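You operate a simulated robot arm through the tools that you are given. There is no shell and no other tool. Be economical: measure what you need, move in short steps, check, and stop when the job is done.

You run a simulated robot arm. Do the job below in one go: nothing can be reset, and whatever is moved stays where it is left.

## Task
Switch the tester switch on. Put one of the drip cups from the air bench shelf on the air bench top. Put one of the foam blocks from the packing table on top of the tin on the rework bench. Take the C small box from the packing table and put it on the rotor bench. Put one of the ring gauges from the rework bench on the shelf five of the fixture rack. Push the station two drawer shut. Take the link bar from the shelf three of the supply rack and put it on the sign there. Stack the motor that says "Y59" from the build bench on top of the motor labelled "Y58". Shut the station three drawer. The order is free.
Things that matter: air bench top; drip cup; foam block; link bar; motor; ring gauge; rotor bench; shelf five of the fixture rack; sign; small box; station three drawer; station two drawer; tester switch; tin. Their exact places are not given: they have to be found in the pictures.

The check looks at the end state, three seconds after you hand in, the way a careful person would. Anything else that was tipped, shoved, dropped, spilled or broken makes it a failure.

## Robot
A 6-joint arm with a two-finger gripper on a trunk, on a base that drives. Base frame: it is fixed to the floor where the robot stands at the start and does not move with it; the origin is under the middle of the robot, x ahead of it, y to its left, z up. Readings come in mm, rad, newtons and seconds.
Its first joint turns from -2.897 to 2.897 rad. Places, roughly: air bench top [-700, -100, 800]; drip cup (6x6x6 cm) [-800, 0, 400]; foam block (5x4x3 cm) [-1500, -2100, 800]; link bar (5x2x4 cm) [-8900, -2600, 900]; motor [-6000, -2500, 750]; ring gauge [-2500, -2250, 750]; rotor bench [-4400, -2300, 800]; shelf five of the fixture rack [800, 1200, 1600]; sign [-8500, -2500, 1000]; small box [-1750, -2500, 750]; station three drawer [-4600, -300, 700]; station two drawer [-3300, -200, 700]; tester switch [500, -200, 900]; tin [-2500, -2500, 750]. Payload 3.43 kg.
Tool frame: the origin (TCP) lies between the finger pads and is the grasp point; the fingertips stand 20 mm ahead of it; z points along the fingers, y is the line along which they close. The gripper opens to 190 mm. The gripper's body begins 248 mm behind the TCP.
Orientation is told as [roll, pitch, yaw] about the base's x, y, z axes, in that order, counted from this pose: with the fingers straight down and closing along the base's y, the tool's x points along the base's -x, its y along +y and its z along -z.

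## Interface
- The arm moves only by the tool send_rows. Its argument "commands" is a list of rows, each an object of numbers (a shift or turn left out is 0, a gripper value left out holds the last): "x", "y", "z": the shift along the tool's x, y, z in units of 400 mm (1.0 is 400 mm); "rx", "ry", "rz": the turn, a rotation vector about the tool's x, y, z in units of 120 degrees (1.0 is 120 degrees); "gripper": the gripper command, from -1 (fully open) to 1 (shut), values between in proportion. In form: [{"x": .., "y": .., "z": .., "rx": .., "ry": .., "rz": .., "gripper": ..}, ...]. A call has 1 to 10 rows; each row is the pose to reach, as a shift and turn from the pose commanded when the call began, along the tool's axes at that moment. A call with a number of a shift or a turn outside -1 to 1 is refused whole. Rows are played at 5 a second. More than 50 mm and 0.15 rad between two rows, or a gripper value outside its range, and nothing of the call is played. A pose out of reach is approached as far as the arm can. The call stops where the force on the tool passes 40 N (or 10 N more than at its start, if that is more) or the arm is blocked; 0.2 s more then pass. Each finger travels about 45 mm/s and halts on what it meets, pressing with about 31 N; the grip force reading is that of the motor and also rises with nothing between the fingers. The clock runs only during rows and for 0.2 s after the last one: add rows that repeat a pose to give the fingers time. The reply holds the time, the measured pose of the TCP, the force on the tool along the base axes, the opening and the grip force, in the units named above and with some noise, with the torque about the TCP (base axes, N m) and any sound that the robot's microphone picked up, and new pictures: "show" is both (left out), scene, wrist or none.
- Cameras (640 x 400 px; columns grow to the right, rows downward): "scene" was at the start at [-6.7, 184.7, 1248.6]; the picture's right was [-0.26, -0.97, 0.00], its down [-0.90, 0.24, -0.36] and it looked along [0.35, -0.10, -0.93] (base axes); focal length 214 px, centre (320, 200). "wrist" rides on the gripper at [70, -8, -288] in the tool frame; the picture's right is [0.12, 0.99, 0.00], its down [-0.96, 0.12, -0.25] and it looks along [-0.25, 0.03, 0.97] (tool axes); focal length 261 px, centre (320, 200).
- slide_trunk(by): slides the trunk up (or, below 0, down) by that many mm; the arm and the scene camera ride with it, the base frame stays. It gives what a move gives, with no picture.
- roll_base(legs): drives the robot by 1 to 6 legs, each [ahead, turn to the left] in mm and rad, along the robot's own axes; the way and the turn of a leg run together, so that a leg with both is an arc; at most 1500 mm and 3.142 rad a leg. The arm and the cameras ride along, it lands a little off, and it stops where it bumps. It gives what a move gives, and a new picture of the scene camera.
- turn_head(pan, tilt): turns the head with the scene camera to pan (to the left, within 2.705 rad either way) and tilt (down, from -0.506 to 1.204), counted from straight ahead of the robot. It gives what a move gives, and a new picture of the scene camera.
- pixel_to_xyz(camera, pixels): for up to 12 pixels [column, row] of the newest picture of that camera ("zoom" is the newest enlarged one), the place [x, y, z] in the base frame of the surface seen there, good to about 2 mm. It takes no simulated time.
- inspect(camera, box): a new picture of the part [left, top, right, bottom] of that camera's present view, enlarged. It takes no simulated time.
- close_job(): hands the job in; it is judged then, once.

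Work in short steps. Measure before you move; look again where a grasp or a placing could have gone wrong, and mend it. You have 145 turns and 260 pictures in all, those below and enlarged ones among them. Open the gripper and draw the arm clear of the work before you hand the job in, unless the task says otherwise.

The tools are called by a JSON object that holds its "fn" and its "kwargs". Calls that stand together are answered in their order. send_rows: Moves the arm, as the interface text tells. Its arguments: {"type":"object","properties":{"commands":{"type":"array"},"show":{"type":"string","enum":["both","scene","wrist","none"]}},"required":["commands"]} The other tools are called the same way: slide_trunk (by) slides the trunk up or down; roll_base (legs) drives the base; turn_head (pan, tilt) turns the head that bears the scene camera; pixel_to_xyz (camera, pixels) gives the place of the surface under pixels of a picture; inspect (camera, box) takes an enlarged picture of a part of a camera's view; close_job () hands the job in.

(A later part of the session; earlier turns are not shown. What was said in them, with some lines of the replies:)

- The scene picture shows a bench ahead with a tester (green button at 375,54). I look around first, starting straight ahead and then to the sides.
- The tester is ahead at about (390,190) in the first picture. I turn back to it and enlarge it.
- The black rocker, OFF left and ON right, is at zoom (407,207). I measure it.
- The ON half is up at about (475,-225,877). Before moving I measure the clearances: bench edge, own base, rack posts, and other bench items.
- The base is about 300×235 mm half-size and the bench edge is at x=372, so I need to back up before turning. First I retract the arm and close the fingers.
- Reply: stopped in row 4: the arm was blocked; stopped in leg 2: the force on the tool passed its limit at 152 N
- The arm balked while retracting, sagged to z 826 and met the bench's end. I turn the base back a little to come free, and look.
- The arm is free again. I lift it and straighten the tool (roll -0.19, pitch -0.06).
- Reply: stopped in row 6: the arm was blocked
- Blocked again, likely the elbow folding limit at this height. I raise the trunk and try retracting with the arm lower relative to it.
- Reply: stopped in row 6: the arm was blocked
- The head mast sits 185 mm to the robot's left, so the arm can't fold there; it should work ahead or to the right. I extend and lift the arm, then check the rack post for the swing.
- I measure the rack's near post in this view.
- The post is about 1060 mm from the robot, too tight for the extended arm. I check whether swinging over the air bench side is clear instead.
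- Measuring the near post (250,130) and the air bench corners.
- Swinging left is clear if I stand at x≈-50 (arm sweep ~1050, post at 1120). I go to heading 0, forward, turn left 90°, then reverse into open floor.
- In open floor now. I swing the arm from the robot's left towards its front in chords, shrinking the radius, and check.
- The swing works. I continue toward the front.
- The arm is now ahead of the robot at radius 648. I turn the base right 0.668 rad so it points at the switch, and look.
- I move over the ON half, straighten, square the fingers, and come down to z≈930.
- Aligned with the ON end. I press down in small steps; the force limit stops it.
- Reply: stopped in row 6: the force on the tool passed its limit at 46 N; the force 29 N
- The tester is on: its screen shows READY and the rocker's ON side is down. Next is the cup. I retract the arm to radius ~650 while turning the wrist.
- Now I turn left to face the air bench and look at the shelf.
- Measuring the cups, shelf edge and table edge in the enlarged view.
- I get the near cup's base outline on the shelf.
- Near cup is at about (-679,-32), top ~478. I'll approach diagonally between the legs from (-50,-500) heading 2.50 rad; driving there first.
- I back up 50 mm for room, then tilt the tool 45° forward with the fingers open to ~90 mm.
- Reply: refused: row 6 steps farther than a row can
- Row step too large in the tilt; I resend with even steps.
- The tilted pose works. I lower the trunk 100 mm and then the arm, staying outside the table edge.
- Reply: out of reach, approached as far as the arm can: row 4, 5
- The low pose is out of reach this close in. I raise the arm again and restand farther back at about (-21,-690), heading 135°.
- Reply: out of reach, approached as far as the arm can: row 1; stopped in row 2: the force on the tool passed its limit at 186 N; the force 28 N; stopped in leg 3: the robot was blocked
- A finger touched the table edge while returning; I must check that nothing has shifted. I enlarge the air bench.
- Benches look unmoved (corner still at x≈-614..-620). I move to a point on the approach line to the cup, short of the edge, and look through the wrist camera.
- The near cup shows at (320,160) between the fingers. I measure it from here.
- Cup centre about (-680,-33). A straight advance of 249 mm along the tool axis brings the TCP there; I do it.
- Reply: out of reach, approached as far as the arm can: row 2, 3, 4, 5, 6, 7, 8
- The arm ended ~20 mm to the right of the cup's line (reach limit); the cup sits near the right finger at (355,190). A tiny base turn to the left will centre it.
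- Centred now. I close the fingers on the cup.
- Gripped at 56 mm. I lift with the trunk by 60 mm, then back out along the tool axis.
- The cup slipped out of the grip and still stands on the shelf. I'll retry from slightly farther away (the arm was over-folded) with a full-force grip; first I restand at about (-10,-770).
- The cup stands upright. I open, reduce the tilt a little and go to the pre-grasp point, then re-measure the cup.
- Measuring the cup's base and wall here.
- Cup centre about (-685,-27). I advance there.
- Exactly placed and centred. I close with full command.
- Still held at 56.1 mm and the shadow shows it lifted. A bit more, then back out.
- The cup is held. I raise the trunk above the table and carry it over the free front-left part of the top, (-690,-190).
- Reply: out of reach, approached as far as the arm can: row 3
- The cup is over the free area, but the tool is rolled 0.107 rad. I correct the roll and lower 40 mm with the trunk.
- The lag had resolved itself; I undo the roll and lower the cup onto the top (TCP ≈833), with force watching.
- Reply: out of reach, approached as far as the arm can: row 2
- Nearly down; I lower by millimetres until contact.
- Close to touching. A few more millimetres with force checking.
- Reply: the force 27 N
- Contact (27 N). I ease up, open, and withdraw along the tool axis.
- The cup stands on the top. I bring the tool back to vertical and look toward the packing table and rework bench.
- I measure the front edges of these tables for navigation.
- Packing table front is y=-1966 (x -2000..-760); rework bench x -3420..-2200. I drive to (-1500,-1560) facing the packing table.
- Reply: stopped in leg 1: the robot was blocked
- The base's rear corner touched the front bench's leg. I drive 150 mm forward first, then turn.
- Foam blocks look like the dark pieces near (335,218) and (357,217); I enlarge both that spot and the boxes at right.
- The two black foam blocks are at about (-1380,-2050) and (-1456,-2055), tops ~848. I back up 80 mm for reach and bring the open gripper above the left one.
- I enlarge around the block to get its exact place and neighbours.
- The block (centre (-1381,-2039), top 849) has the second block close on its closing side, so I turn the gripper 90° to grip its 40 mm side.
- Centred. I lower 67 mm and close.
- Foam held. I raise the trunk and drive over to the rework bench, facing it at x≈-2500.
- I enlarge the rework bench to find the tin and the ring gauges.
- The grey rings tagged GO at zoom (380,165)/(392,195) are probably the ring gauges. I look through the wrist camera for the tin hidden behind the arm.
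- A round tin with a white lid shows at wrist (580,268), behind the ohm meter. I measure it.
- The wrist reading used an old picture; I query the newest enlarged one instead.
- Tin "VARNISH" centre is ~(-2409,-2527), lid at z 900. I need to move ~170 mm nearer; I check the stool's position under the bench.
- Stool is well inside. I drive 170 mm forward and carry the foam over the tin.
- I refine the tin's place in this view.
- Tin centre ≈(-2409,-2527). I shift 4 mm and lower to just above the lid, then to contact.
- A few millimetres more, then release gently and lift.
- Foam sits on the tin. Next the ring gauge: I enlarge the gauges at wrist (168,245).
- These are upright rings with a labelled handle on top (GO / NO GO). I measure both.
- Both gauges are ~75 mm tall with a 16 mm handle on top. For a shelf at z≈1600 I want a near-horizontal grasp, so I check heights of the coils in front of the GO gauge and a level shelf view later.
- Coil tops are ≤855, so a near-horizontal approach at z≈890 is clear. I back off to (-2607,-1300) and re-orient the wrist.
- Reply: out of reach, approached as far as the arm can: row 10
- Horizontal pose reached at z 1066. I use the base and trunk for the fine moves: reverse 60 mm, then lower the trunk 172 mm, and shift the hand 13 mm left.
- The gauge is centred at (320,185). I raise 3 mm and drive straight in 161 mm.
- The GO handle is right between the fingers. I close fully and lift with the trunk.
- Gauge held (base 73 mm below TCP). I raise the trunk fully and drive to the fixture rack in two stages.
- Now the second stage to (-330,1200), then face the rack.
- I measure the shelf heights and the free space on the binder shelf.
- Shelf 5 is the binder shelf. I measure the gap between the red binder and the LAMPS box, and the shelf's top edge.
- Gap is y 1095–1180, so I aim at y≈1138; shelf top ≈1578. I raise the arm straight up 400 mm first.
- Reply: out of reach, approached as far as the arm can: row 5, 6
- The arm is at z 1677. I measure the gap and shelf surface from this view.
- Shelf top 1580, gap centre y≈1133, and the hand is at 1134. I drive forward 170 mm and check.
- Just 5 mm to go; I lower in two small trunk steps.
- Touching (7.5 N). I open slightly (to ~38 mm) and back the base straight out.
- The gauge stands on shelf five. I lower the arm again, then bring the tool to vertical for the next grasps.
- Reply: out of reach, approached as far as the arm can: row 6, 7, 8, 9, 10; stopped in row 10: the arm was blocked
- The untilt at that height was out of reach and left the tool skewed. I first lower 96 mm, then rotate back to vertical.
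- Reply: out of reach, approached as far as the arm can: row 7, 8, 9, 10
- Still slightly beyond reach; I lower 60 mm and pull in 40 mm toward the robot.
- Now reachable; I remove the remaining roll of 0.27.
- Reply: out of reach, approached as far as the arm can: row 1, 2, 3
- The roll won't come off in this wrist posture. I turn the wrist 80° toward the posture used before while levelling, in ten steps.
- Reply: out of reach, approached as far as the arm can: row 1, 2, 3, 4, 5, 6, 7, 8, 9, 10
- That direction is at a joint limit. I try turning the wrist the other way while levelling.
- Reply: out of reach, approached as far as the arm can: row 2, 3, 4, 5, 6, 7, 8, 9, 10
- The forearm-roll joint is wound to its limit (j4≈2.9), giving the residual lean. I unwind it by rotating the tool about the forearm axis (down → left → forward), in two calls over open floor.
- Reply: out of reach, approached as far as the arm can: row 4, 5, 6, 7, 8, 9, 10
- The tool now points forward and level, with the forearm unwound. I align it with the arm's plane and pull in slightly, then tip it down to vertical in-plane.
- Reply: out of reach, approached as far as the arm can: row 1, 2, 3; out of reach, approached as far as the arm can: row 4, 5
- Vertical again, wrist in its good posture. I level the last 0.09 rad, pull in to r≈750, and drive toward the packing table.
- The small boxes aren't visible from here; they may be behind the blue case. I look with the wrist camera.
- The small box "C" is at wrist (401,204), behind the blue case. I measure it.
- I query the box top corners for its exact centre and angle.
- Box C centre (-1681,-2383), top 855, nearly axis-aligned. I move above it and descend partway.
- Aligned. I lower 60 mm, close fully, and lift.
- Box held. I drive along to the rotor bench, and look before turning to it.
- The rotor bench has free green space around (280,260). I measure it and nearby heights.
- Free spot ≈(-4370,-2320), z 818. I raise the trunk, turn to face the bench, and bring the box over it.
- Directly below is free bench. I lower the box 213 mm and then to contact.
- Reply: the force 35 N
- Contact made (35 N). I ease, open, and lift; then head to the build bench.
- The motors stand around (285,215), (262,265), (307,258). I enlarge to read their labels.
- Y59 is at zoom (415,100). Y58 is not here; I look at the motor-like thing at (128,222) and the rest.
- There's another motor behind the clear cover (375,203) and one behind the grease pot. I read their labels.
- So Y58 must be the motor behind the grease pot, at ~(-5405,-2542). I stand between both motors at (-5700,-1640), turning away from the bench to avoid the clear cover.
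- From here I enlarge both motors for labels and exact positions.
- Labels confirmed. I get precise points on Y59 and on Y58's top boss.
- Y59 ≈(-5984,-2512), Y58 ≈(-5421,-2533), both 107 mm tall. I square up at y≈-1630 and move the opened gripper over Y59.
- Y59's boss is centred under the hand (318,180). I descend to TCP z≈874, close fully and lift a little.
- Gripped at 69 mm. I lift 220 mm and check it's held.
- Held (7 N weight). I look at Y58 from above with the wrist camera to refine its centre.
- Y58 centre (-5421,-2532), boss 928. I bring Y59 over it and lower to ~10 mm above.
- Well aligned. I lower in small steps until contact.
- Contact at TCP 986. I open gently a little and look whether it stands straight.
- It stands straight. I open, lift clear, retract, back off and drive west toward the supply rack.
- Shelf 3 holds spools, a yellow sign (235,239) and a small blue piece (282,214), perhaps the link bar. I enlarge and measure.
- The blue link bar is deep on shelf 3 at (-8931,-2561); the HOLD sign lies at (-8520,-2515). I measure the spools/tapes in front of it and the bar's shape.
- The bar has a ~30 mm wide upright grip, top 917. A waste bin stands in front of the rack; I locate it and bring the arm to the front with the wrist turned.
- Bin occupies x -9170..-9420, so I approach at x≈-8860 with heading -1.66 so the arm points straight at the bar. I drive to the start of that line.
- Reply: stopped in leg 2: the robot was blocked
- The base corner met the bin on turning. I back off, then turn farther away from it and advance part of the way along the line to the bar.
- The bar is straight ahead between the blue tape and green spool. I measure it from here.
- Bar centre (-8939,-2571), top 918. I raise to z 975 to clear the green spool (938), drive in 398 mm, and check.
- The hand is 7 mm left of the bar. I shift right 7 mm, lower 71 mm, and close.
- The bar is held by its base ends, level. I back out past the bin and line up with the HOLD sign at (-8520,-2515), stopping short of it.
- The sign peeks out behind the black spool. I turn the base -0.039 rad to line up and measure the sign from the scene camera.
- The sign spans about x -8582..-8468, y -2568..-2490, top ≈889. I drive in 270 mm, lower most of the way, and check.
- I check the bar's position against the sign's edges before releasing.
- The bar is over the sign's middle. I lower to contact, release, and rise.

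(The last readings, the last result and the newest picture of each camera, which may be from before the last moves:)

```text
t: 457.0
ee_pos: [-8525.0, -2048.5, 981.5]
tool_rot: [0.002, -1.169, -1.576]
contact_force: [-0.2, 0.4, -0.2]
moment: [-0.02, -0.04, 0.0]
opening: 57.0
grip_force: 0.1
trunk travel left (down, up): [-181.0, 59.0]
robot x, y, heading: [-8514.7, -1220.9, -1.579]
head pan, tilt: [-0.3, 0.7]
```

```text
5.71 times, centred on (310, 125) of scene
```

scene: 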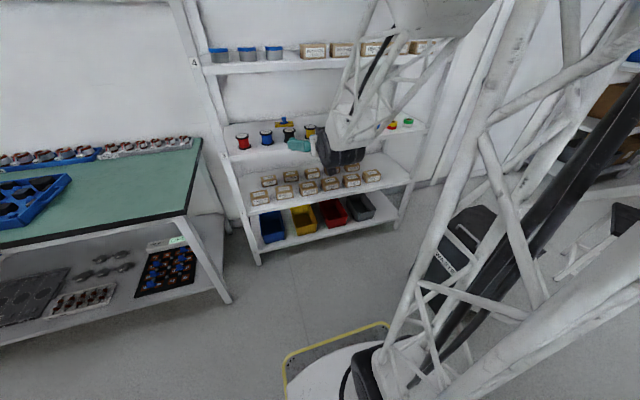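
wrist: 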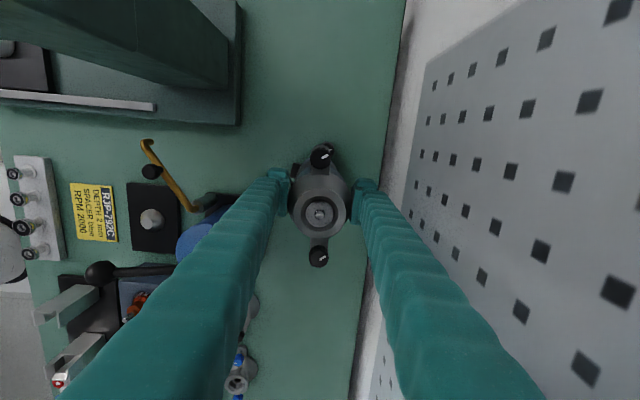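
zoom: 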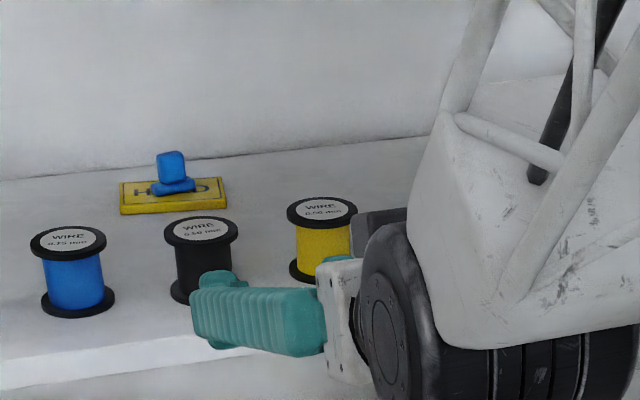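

The link bar stands on the sign. Now the drawers: I close the fingers and drive back along the aisle to station three, then look left.

{"fn": "send_rows", "kwargs": {"commands": [{"gripper": 1}, {"gripper": 1}, {"gripper": 1}, {"gripper": 1}], "show": "none"}}

{"fn": "roll_base", "kwargs": {"legs": [[0, 1.508], [1308, 0], [1308, 0], [1309, 0]]}}

{"fn": "turn_head", "kwargs": {"pan": 1.5, "tilt": 0.5}}

```text
t: 458.0
ee_pos: [-8525.1, -2047.4, 980.4]
tool_rot: [0.001, -1.168, -1.576]
contact_force: [-0.7, -0.1, 0.0]
moment: [0.03, 0.02, 0.03]
opening: 0.0
grip_force: 28.3
trunk travel left (down, up): [-181.0, 59.0]
robot x, y, heading: [-8510.5, -1221.3, -1.573]
head pan, tilt: [-0.3, 0.7]
```

```text
t: 480.7
ee_pos: [-3797.3, -1457.6, 980.2]
tool_rot: [0.001, -1.169, -0.042]
contact_force: [0.0, -0.8, -0.1]
moment: [-0.02, 0.03, 0.0]
opening: 0.2
grip_force: 31.0
trunk travel left (down, up): [-181.0, 59.0]
robot x, y, heading: [-4621.5, -1413.6, -0.048]
head pan, tilt: [-0.3, 0.7]
```

scene: 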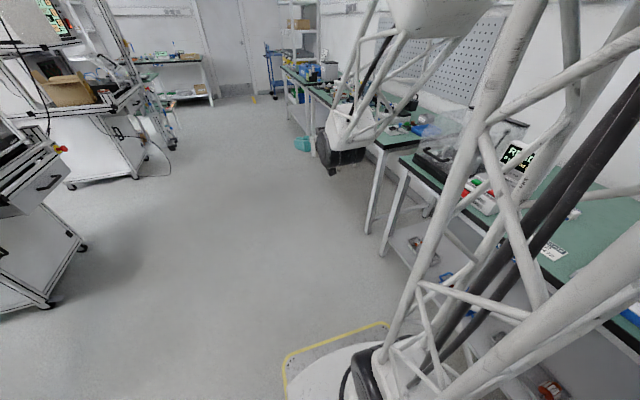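

```text
t: 482.5
ee_pos: [-3797.2, -1458.3, 980.5]
tool_rot: [0.001, -1.169, -0.043]
contact_force: [-0.1, -0.2, -0.3]
moment: [-0.01, -0.01, 0.01]
opening: 0.0
grip_force: 31.1
trunk travel left (down, up): [-181.0, 59.0]
robot x, y, heading: [-4621.0, -1415.9, -0.045]
head pan, tilt: [1.499, 0.499]
```

scene: 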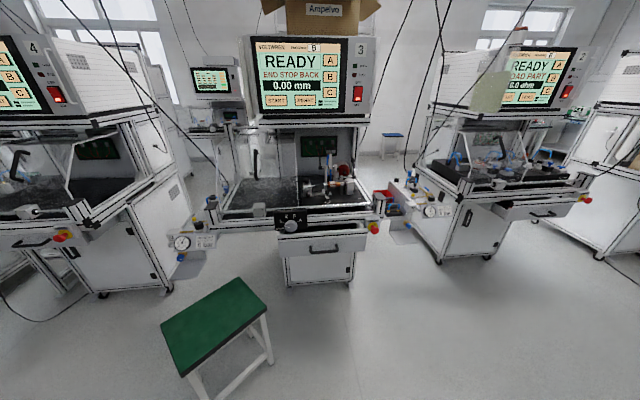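

Station 3's open drawer is at (322,243), station 2's at (530,212). I measure them and the stool.

{"fn": "pixel_to_xyz", "kwargs": {"camera": "scene", "pixels": [[322, 240], [290, 242], [358, 240], [322, 250], [310, 226], [270, 262], [345, 268], [545, 212], [565, 210], [510, 214], [215, 310], [268, 300]]}}

{"fn": "inspect", "kwargs": {"camera": "scene", "box": [260, 190, 400, 290]}}

{"fn": "inspect", "kwargs": {"camera": "scene", "box": [470, 170, 610, 260]}}

```text
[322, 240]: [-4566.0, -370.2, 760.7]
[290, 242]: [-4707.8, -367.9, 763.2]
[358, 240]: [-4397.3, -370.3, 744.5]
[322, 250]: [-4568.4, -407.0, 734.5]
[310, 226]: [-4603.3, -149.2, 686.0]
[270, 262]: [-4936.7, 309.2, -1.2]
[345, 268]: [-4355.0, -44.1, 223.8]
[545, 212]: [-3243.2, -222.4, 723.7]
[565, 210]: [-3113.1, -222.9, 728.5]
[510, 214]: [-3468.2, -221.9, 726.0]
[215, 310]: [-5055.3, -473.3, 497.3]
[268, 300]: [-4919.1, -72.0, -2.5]
```

```text
4.00 times, centred on (330, 240) of scene
```

zoom: 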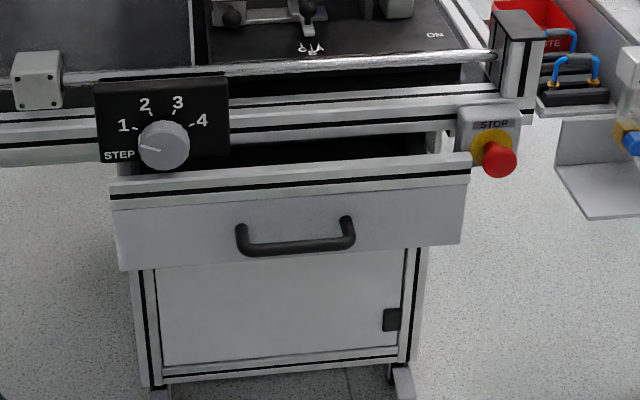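

```text
4.44 times, centred on (540, 215) of scene
```

zoom: 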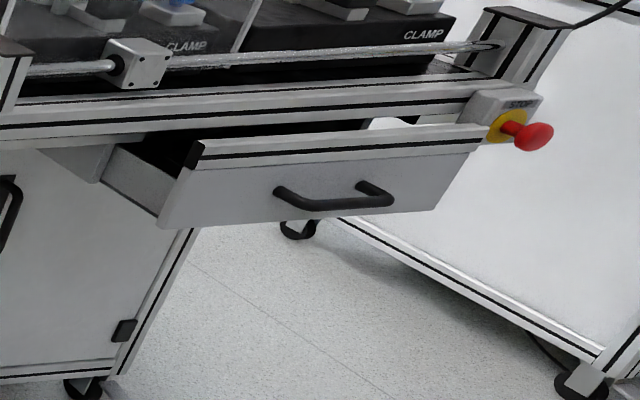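

Station 3's drawer face is at y=-370 (rail top ~785, handle z 734). I face it at x≈-4560, lower the closed fingers to z≈776, and measure the frame plane.

{"fn": "pixel_to_xyz", "kwargs": {"camera": "scene", "pixels": [[330, 217], [345, 218], [330, 222], [312, 268], [340, 280], [300, 275], [520, 195], [500, 245], [560, 200], [375, 228]]}}

{"fn": "roll_base", "kwargs": {"legs": [[60, 0], [0, 1.616]]}}

{"fn": "slide_trunk", "kwargs": {"by": -181}}

{"fn": "send_rows", "kwargs": {"commands": [{"x": 0.03, "z": 0.012}, {"x": 0.0575, "z": 0.0245}, {"x": 0.0575, "z": 0.0245}], "show": "none"}}

{"fn": "turn_head", "kwargs": {"pan": 0.0, "tilt": 0.6}}

```text
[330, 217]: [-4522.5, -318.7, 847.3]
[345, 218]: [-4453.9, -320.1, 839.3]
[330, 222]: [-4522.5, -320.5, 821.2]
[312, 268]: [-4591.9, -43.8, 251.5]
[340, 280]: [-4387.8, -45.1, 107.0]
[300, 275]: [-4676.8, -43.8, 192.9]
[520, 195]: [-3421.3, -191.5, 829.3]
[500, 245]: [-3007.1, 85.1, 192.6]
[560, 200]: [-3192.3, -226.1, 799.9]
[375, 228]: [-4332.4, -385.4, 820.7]
```

```text
t: 487.6
ee_pos: [-4570.8, -591.0, 980.9]
tool_rot: [0.001, -1.169, 1.586]
contact_force: [-0.4, 0.2, 0.0]
moment: [0.02, -0.01, 0.0]
opening: 0.0
grip_force: 31.0
trunk travel left (down, up): [-181.0, 59.0]
robot x, y, heading: [-4565.9, -1415.4, 1.579]
head pan, tilt: [1.499, 0.499]
```

scene: 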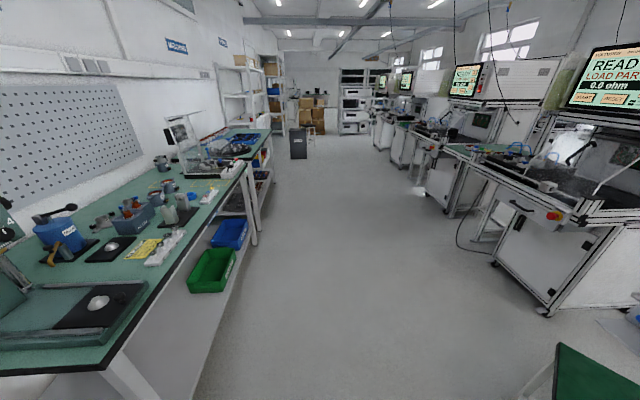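

```text
t: 489.6
ee_pos: [-4569.7, -591.3, 799.5]
tool_rot: [0.002, -1.171, 1.585]
contact_force: [-1.2, -0.7, 0.4]
moment: [-0.02, 0.01, 0.01]
opening: 0.0
grip_force: 31.2
trunk travel left (down, up): [0.0, 240.0]
robot x, y, heading: [-4559.3, -1416.2, 1.584]
head pan, tilt: [1.499, 0.499]
```

```text
t: 490.4
ee_pos: [-4570.8, -591.9, 775.0]
tool_rot: [0.003, -1.169, 1.587]
contact_force: [0.2, 0.4, 0.4]
moment: [0.0, -0.04, 0.01]
opening: 0.0
grip_force: 31.0
trunk travel left (down, up): [0.0, 240.0]
robot x, y, heading: [-4563.2, -1415.2, 1.583]
head pan, tilt: [1.499, 0.499]
```

```text
t: 492.0
ee_pos: [-4569.5, -591.4, 774.1]
tool_rot: [0.002, -1.17, 1.586]
contact_force: [-0.1, 0.1, 0.0]
moment: [0.0, -0.03, -0.01]
opening: 0.2
grip_force: 30.8
trunk travel left (down, up): [0.0, 240.0]
robot x, y, heading: [-4565.7, -1416.8, 1.591]
head pan, tilt: [0.0, 0.6]
```

scene: 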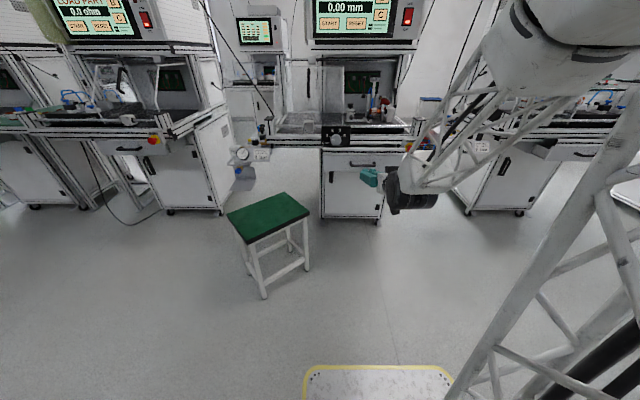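

The frame rail at y=-319 overhangs and the cabinet front is at y≈-44, so the tool must slide under the rail: I flatten it to ~10° down, aim at the handle (z≈730), and compare with the closed station-4 drawer.

{"fn": "pixel_to_xyz", "kwargs": {"camera": "scene", "pixels": [[128, 146], [110, 150], [128, 136], [135, 148], [185, 175], [340, 160], [340, 150], [590, 152]]}}

{"fn": "send_rows", "kwargs": {"commands": [{"x": 0.05, "z": 0.021, "ry": -0.036}, {"x": 0.099, "z": 0.042, "ry": -0.072}, {"x": 0.099, "z": 0.042, "ry": -0.108}, {"x": 0.099, "z": 0.042, "ry": -0.108}], "show": "none"}}

{"fn": "inspect", "kwargs": {"camera": "wrist", "box": [160, 60, 480, 260]}}

```text
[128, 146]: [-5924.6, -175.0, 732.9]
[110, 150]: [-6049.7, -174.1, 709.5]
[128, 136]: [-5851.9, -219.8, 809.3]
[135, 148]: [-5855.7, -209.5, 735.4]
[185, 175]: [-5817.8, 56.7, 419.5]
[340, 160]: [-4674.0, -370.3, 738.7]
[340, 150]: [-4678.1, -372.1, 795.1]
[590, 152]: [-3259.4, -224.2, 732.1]
```

```text
t: 493.0
ee_pos: [-4567.0, -523.8, 770.6]
tool_rot: [0.003, -1.391, 1.584]
contact_force: [0.7, 0.3, 0.6]
moment: [-0.02, -0.01, 0.06]
opening: 0.1
grip_force: 31.1
out of reach, approached as far as the arm can: row 1, 2, 3, 4
trunk travel left (down, up): [0.0, 240.0]
robot x, y, heading: [-4558.7, -1416.7, 1.59]
head pan, tilt: [0.0, 0.6]
```

```text
2.00 times, centred on (320, 160) of wrist
```

zoom: 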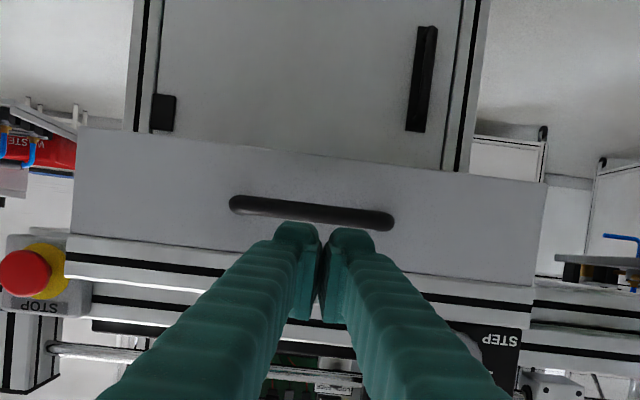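

Station 4's shut drawer sits 45 mm behind its rail, so station 3's must go from y=-370 to about -275. I lower onto handle height and push via the base until the handle is at ≈-312.

{"fn": "send_rows", "kwargs": {"commands": [{"x": 0.028, "z": 0.056}, {"x": 0.056, "z": 0.112}, {"x": 0.056, "z": 0.112}], "show": "none"}}

{"fn": "roll_base", "kwargs": {"legs": [[140, 0]]}}

{"fn": "inspect", "kwargs": {"camera": "scene", "box": [260, 90, 440, 210]}}

{"fn": "pixel_to_xyz", "kwargs": {"camera": "scene", "pixels": [[340, 155], [335, 160], [335, 150], [345, 165], [345, 145], [335, 170], [320, 150]]}}

```text
t: 493.8
ee_pos: [-4567.8, -482.6, 744.4]
tool_rot: [0.004, -1.396, 1.584]
contact_force: [-0.2, -1.1, -0.6]
moment: [-0.02, 0.01, 0.03]
opening: 0.0
grip_force: 31.1
trunk travel left (down, up): [0.0, 240.0]
robot x, y, heading: [-4567.0, -1415.8, 1.587]
head pan, tilt: [0.0, 0.6]
```

```text
t: 495.1
ee_pos: [-4572.0, -342.1, 743.2]
tool_rot: [0.002, -1.394, 1.584]
contact_force: [0.9, -0.6, 0.0]
moment: [0.02, 0.0, 0.01]
opening: 0.1
grip_force: 34.2
trunk travel left (down, up): [0.0, 240.0]
robot x, y, heading: [-4564.0, -1278.0, 1.589]
head pan, tilt: [0.0, 0.6]
```

scene: 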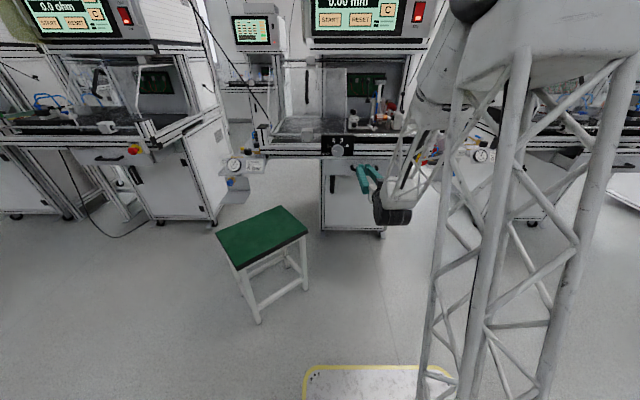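

```text
3.33 times, centred on (350, 150) of scene
```

zoom: 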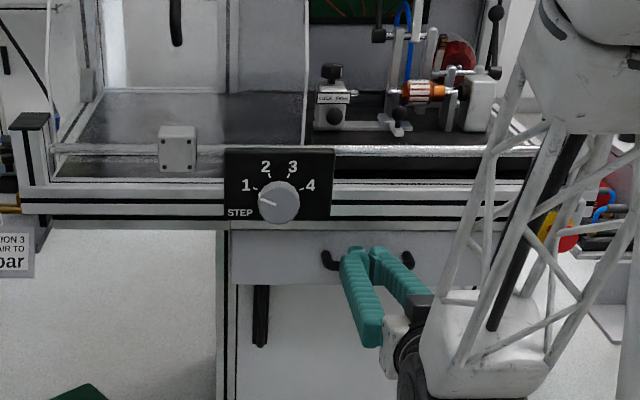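

```text
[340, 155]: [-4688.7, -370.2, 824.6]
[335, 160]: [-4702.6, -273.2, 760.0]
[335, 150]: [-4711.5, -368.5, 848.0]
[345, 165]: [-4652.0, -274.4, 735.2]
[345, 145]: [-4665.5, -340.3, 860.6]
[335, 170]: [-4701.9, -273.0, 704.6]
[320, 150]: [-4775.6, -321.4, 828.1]
```

The drawer face is now at y≈-273, under the rail. I nudge farther to confirm it is fully shut, then back off and move to station two.

{"fn": "roll_base", "kwargs": {"legs": [[25, 0]]}}

{"fn": "pixel_to_xyz", "kwargs": {"camera": "scene", "pixels": [[336, 165], [330, 160], [345, 170], [335, 175]]}}

```text
t: 495.9
ee_pos: [-4571.4, -334.1, 744.2]
tool_rot: [0.008, -1.396, 1.581]
contact_force: [0.5, -14.9, 6.2]
moment: [-0.08, -0.02, -0.09]
opening: 6.2
grip_force: 34.4
trunk travel left (down, up): [0.0, 240.0]
robot x, y, heading: [-4566.2, -1266.3, 1.589]
head pan, tilt: [0.0, 0.6]
stopped in leg 1: the force on the tool passed its limit at 249 N (the readings are from after the stop); the commanded pose is now the measured one
```

scene: 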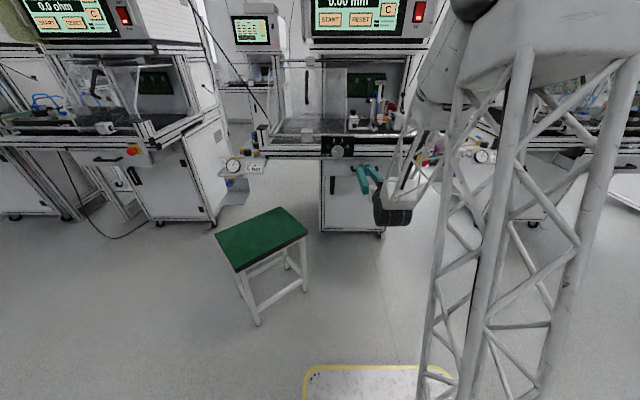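

```text
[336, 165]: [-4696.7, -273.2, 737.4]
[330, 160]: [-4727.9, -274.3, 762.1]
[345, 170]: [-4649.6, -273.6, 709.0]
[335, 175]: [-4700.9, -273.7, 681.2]
```

Hard stop, face still at -273: station three's drawer is shut. I back off and drive over to station two.

{"fn": "roll_base", "kwargs": {"legs": [[-250, 0], [0, -1.589], [1294, 0], [0, 1.571]]}}

{"fn": "pixel_to_xyz", "kwargs": {"camera": "scene", "pixels": [[320, 165], [340, 165], [360, 165], [335, 150], [335, 175], [380, 165], [300, 165]]}}

{"fn": "inspect", "kwargs": {"camera": "scene", "box": [240, 90, 440, 230]}}

```text
t: 511.9
ee_pos: [-3224.7, -584.6, 744.1]
tool_rot: [0.006, -1.395, 1.536]
contact_force: [-0.5, 1.3, -0.4]
moment: [0.0, -0.03, 0.0]
opening: 0.2
grip_force: 34.3
trunk travel left (down, up): [0.0, 240.0]
robot x, y, heading: [-3262.5, -1513.5, 1.544]
head pan, tilt: [0.0, 0.6]
```

scene: 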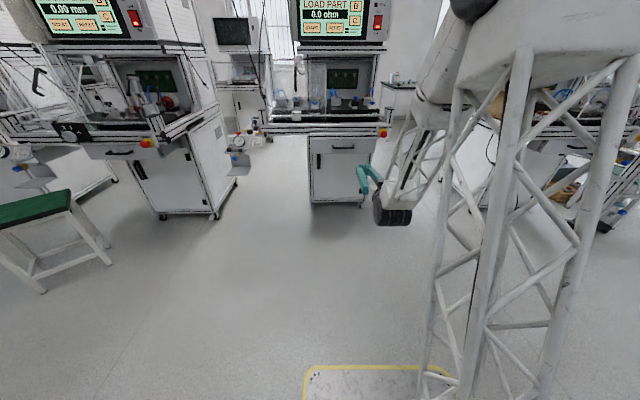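

```text
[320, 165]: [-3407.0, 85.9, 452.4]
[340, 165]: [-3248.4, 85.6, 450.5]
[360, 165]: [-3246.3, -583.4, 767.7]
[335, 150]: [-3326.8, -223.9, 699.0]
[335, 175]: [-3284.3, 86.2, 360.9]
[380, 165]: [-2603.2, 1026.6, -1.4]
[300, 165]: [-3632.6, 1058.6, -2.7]
```

```text
2.86 times, centred on (340, 160) of scene
```

zoom: 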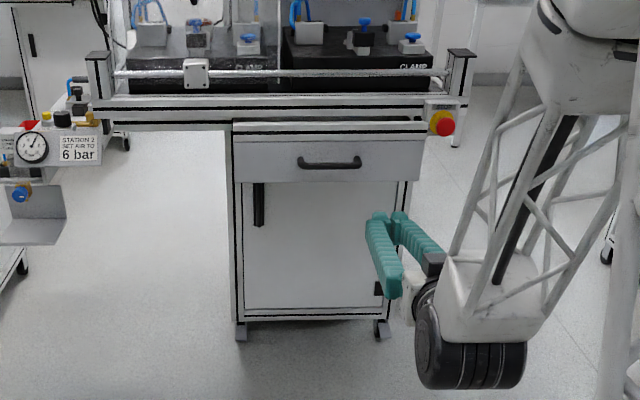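

The handle centre is near x≈-3275. I turn 0.05 left to centre on it and push forward 370 mm.

{"fn": "roll_base", "kwargs": {"legs": [[0, 0.05], [370, 0]]}}

{"fn": "inspect", "kwargs": {"camera": "scene", "box": [240, 90, 440, 230]}}

{"fn": "pixel_to_xyz", "kwargs": {"camera": "zoom", "pixels": [[245, 150], [245, 165], [260, 170], [240, 180], [420, 160], [280, 110], [260, 200]]}}

```text
t: 514.6
ee_pos: [-3268.4, -213.4, 744.6]
tool_rot: [0.004, -1.394, 1.579]
contact_force: [0.2, -0.6, -0.4]
moment: [-0.03, 0.05, -0.01]
opening: 0.0
grip_force: 34.3
trunk travel left (down, up): [0.0, 240.0]
robot x, y, heading: [-3267.5, -1143.1, 1.583]
head pan, tilt: [0.0, 0.6]
```

scene: 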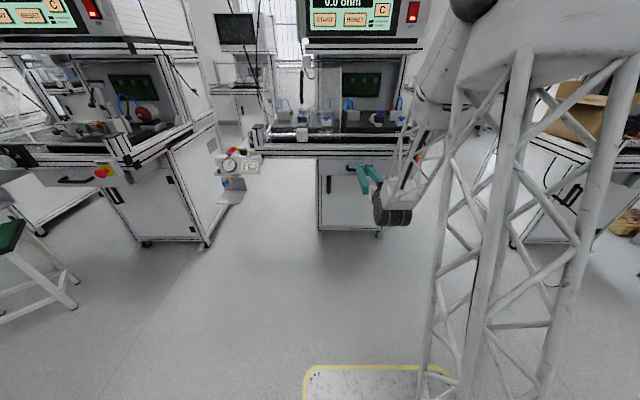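

```text
2.86 times, centred on (340, 160) of scene
```

zoom: 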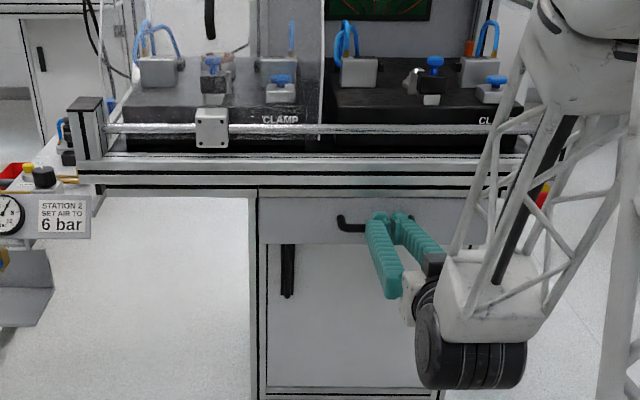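

```text
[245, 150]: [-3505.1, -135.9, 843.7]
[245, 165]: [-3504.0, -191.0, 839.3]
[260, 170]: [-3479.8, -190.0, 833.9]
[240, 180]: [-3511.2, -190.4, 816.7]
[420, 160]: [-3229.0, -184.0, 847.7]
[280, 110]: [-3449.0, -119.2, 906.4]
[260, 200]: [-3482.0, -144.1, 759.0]
```

The face is now at y≈-144, matching the shut offset. I nudge to the hard stop to be sure.

{"fn": "roll_base", "kwargs": {"legs": [[14, 0]]}}

{"fn": "pixel_to_xyz", "kwargs": {"camera": "scene", "pixels": [[325, 165], [330, 172], [340, 162], [345, 175]]}}

```text
t: 515.5
ee_pos: [-3268.9, -204.9, 743.2]
tool_rot: [0.008, -1.394, 1.577]
contact_force: [0.4, -9.4, 1.7]
moment: [-0.07, 0.02, -0.06]
opening: 6.1
grip_force: 34.6
trunk travel left (down, up): [0.0, 240.0]
robot x, y, heading: [-3265.6, -1137.6, 1.585]
head pan, tilt: [0.0, 0.6]
stopped in leg 1: the force on the tool passed its limit at 70 N (the readings are from after the stop); the commanded pose is now the measured one
```

scene: 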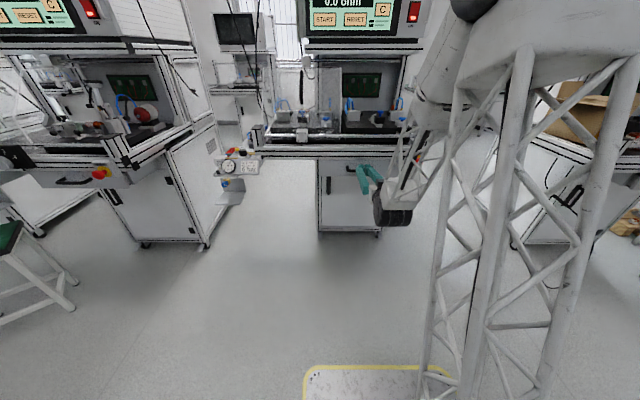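

```text
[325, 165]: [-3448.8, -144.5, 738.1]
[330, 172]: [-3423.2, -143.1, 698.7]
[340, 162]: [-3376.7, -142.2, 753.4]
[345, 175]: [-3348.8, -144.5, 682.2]
```

Hard stop reached and the face is at -144: shut. I back away and open the gripper.

{"fn": "roll_base", "kwargs": {"legs": [[-300, 0]]}}

{"fn": "send_rows", "kwargs": {"commands": [{"gripper": 0}, {"gripper": -1}, {"gripper": -1}, {"gripper": -1}, {"gripper": -1}, {"gripper": -1}, {"gripper": -1}, {"gripper": -1}, {"gripper": -1}, {"gripper": -1}], "show": "none"}}

{"fn": "pixel_to_xyz", "kwargs": {"camera": "scene", "pixels": [[325, 150], [330, 150], [345, 152]]}}

```text
t: 517.5
ee_pos: [-3268.8, -508.8, 743.0]
tool_rot: [0.008, -1.395, 1.582]
contact_force: [-0.4, 0.6, -0.2]
moment: [0.01, 0.0, -0.01]
opening: 0.0
grip_force: 33.7
trunk travel left (down, up): [0.0, 240.0]
robot x, y, heading: [-3262.5, -1440.0, 1.585]
head pan, tilt: [0.0, 0.6]
```

scene: 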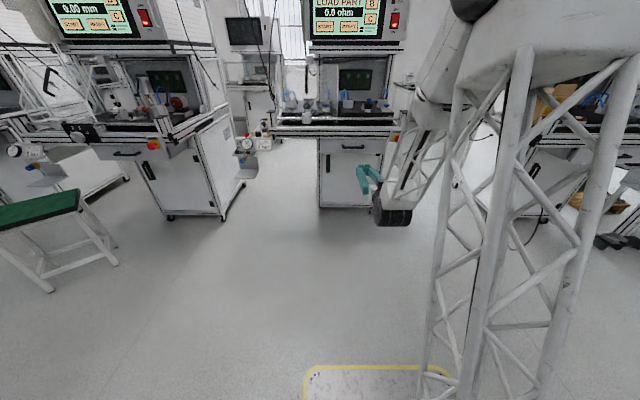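

```text
t: 519.7
ee_pos: [-3268.4, -509.7, 744.2]
tool_rot: [0.008, -1.395, 1.581]
contact_force: [1.1, 0.0, 0.5]
moment: [0.01, -0.01, 0.0]
opening: 190.1
grip_force: 0.0
trunk travel left (down, up): [0.0, 240.0]
robot x, y, heading: [-3263.5, -1436.7, 1.589]
head pan, tilt: [0.0, 0.6]
```

```text
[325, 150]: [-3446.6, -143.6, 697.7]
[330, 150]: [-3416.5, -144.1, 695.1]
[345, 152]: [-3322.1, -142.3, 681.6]
```

Both drawers stay shut, the gripper is open, and the arm is clear of the work. I hand in the job.

{"fn": "close_job", "kwargs": {}}

```text
The job is handed in.
```

I finished all nine parts of the job and handed it in. No result came back, so the check's verdict isn't known. The gripper is open and the arm is clear of the work.

- **Tester:** the switch is on and the screen shows READY.
- **Drip cup:** it stands on the air bench top.
- **Foam block:** it is on the varnish tin on the rework bench.
- **Small box C:** it is on the rotor bench.
- **Ring gauge:** the one marked GO is on shelf five of the fixture rack.
- **Motors:** Y59 is stacked on Y58.
- **Link bar:** it is on the HOLD sign on the supply rack.
- **Drawers:** both station two and station three are pushed to their hard stops.

**Bumps along the way:** the arm hit the end of the tester bench (152 N) and the edge of the air bench (186 N). The base also touched a leg of the tester bench and the waste bin by the supply rack. Both benches measured or looked in place afterwards. The bin looked upright, but I never measured whether it had shifted.
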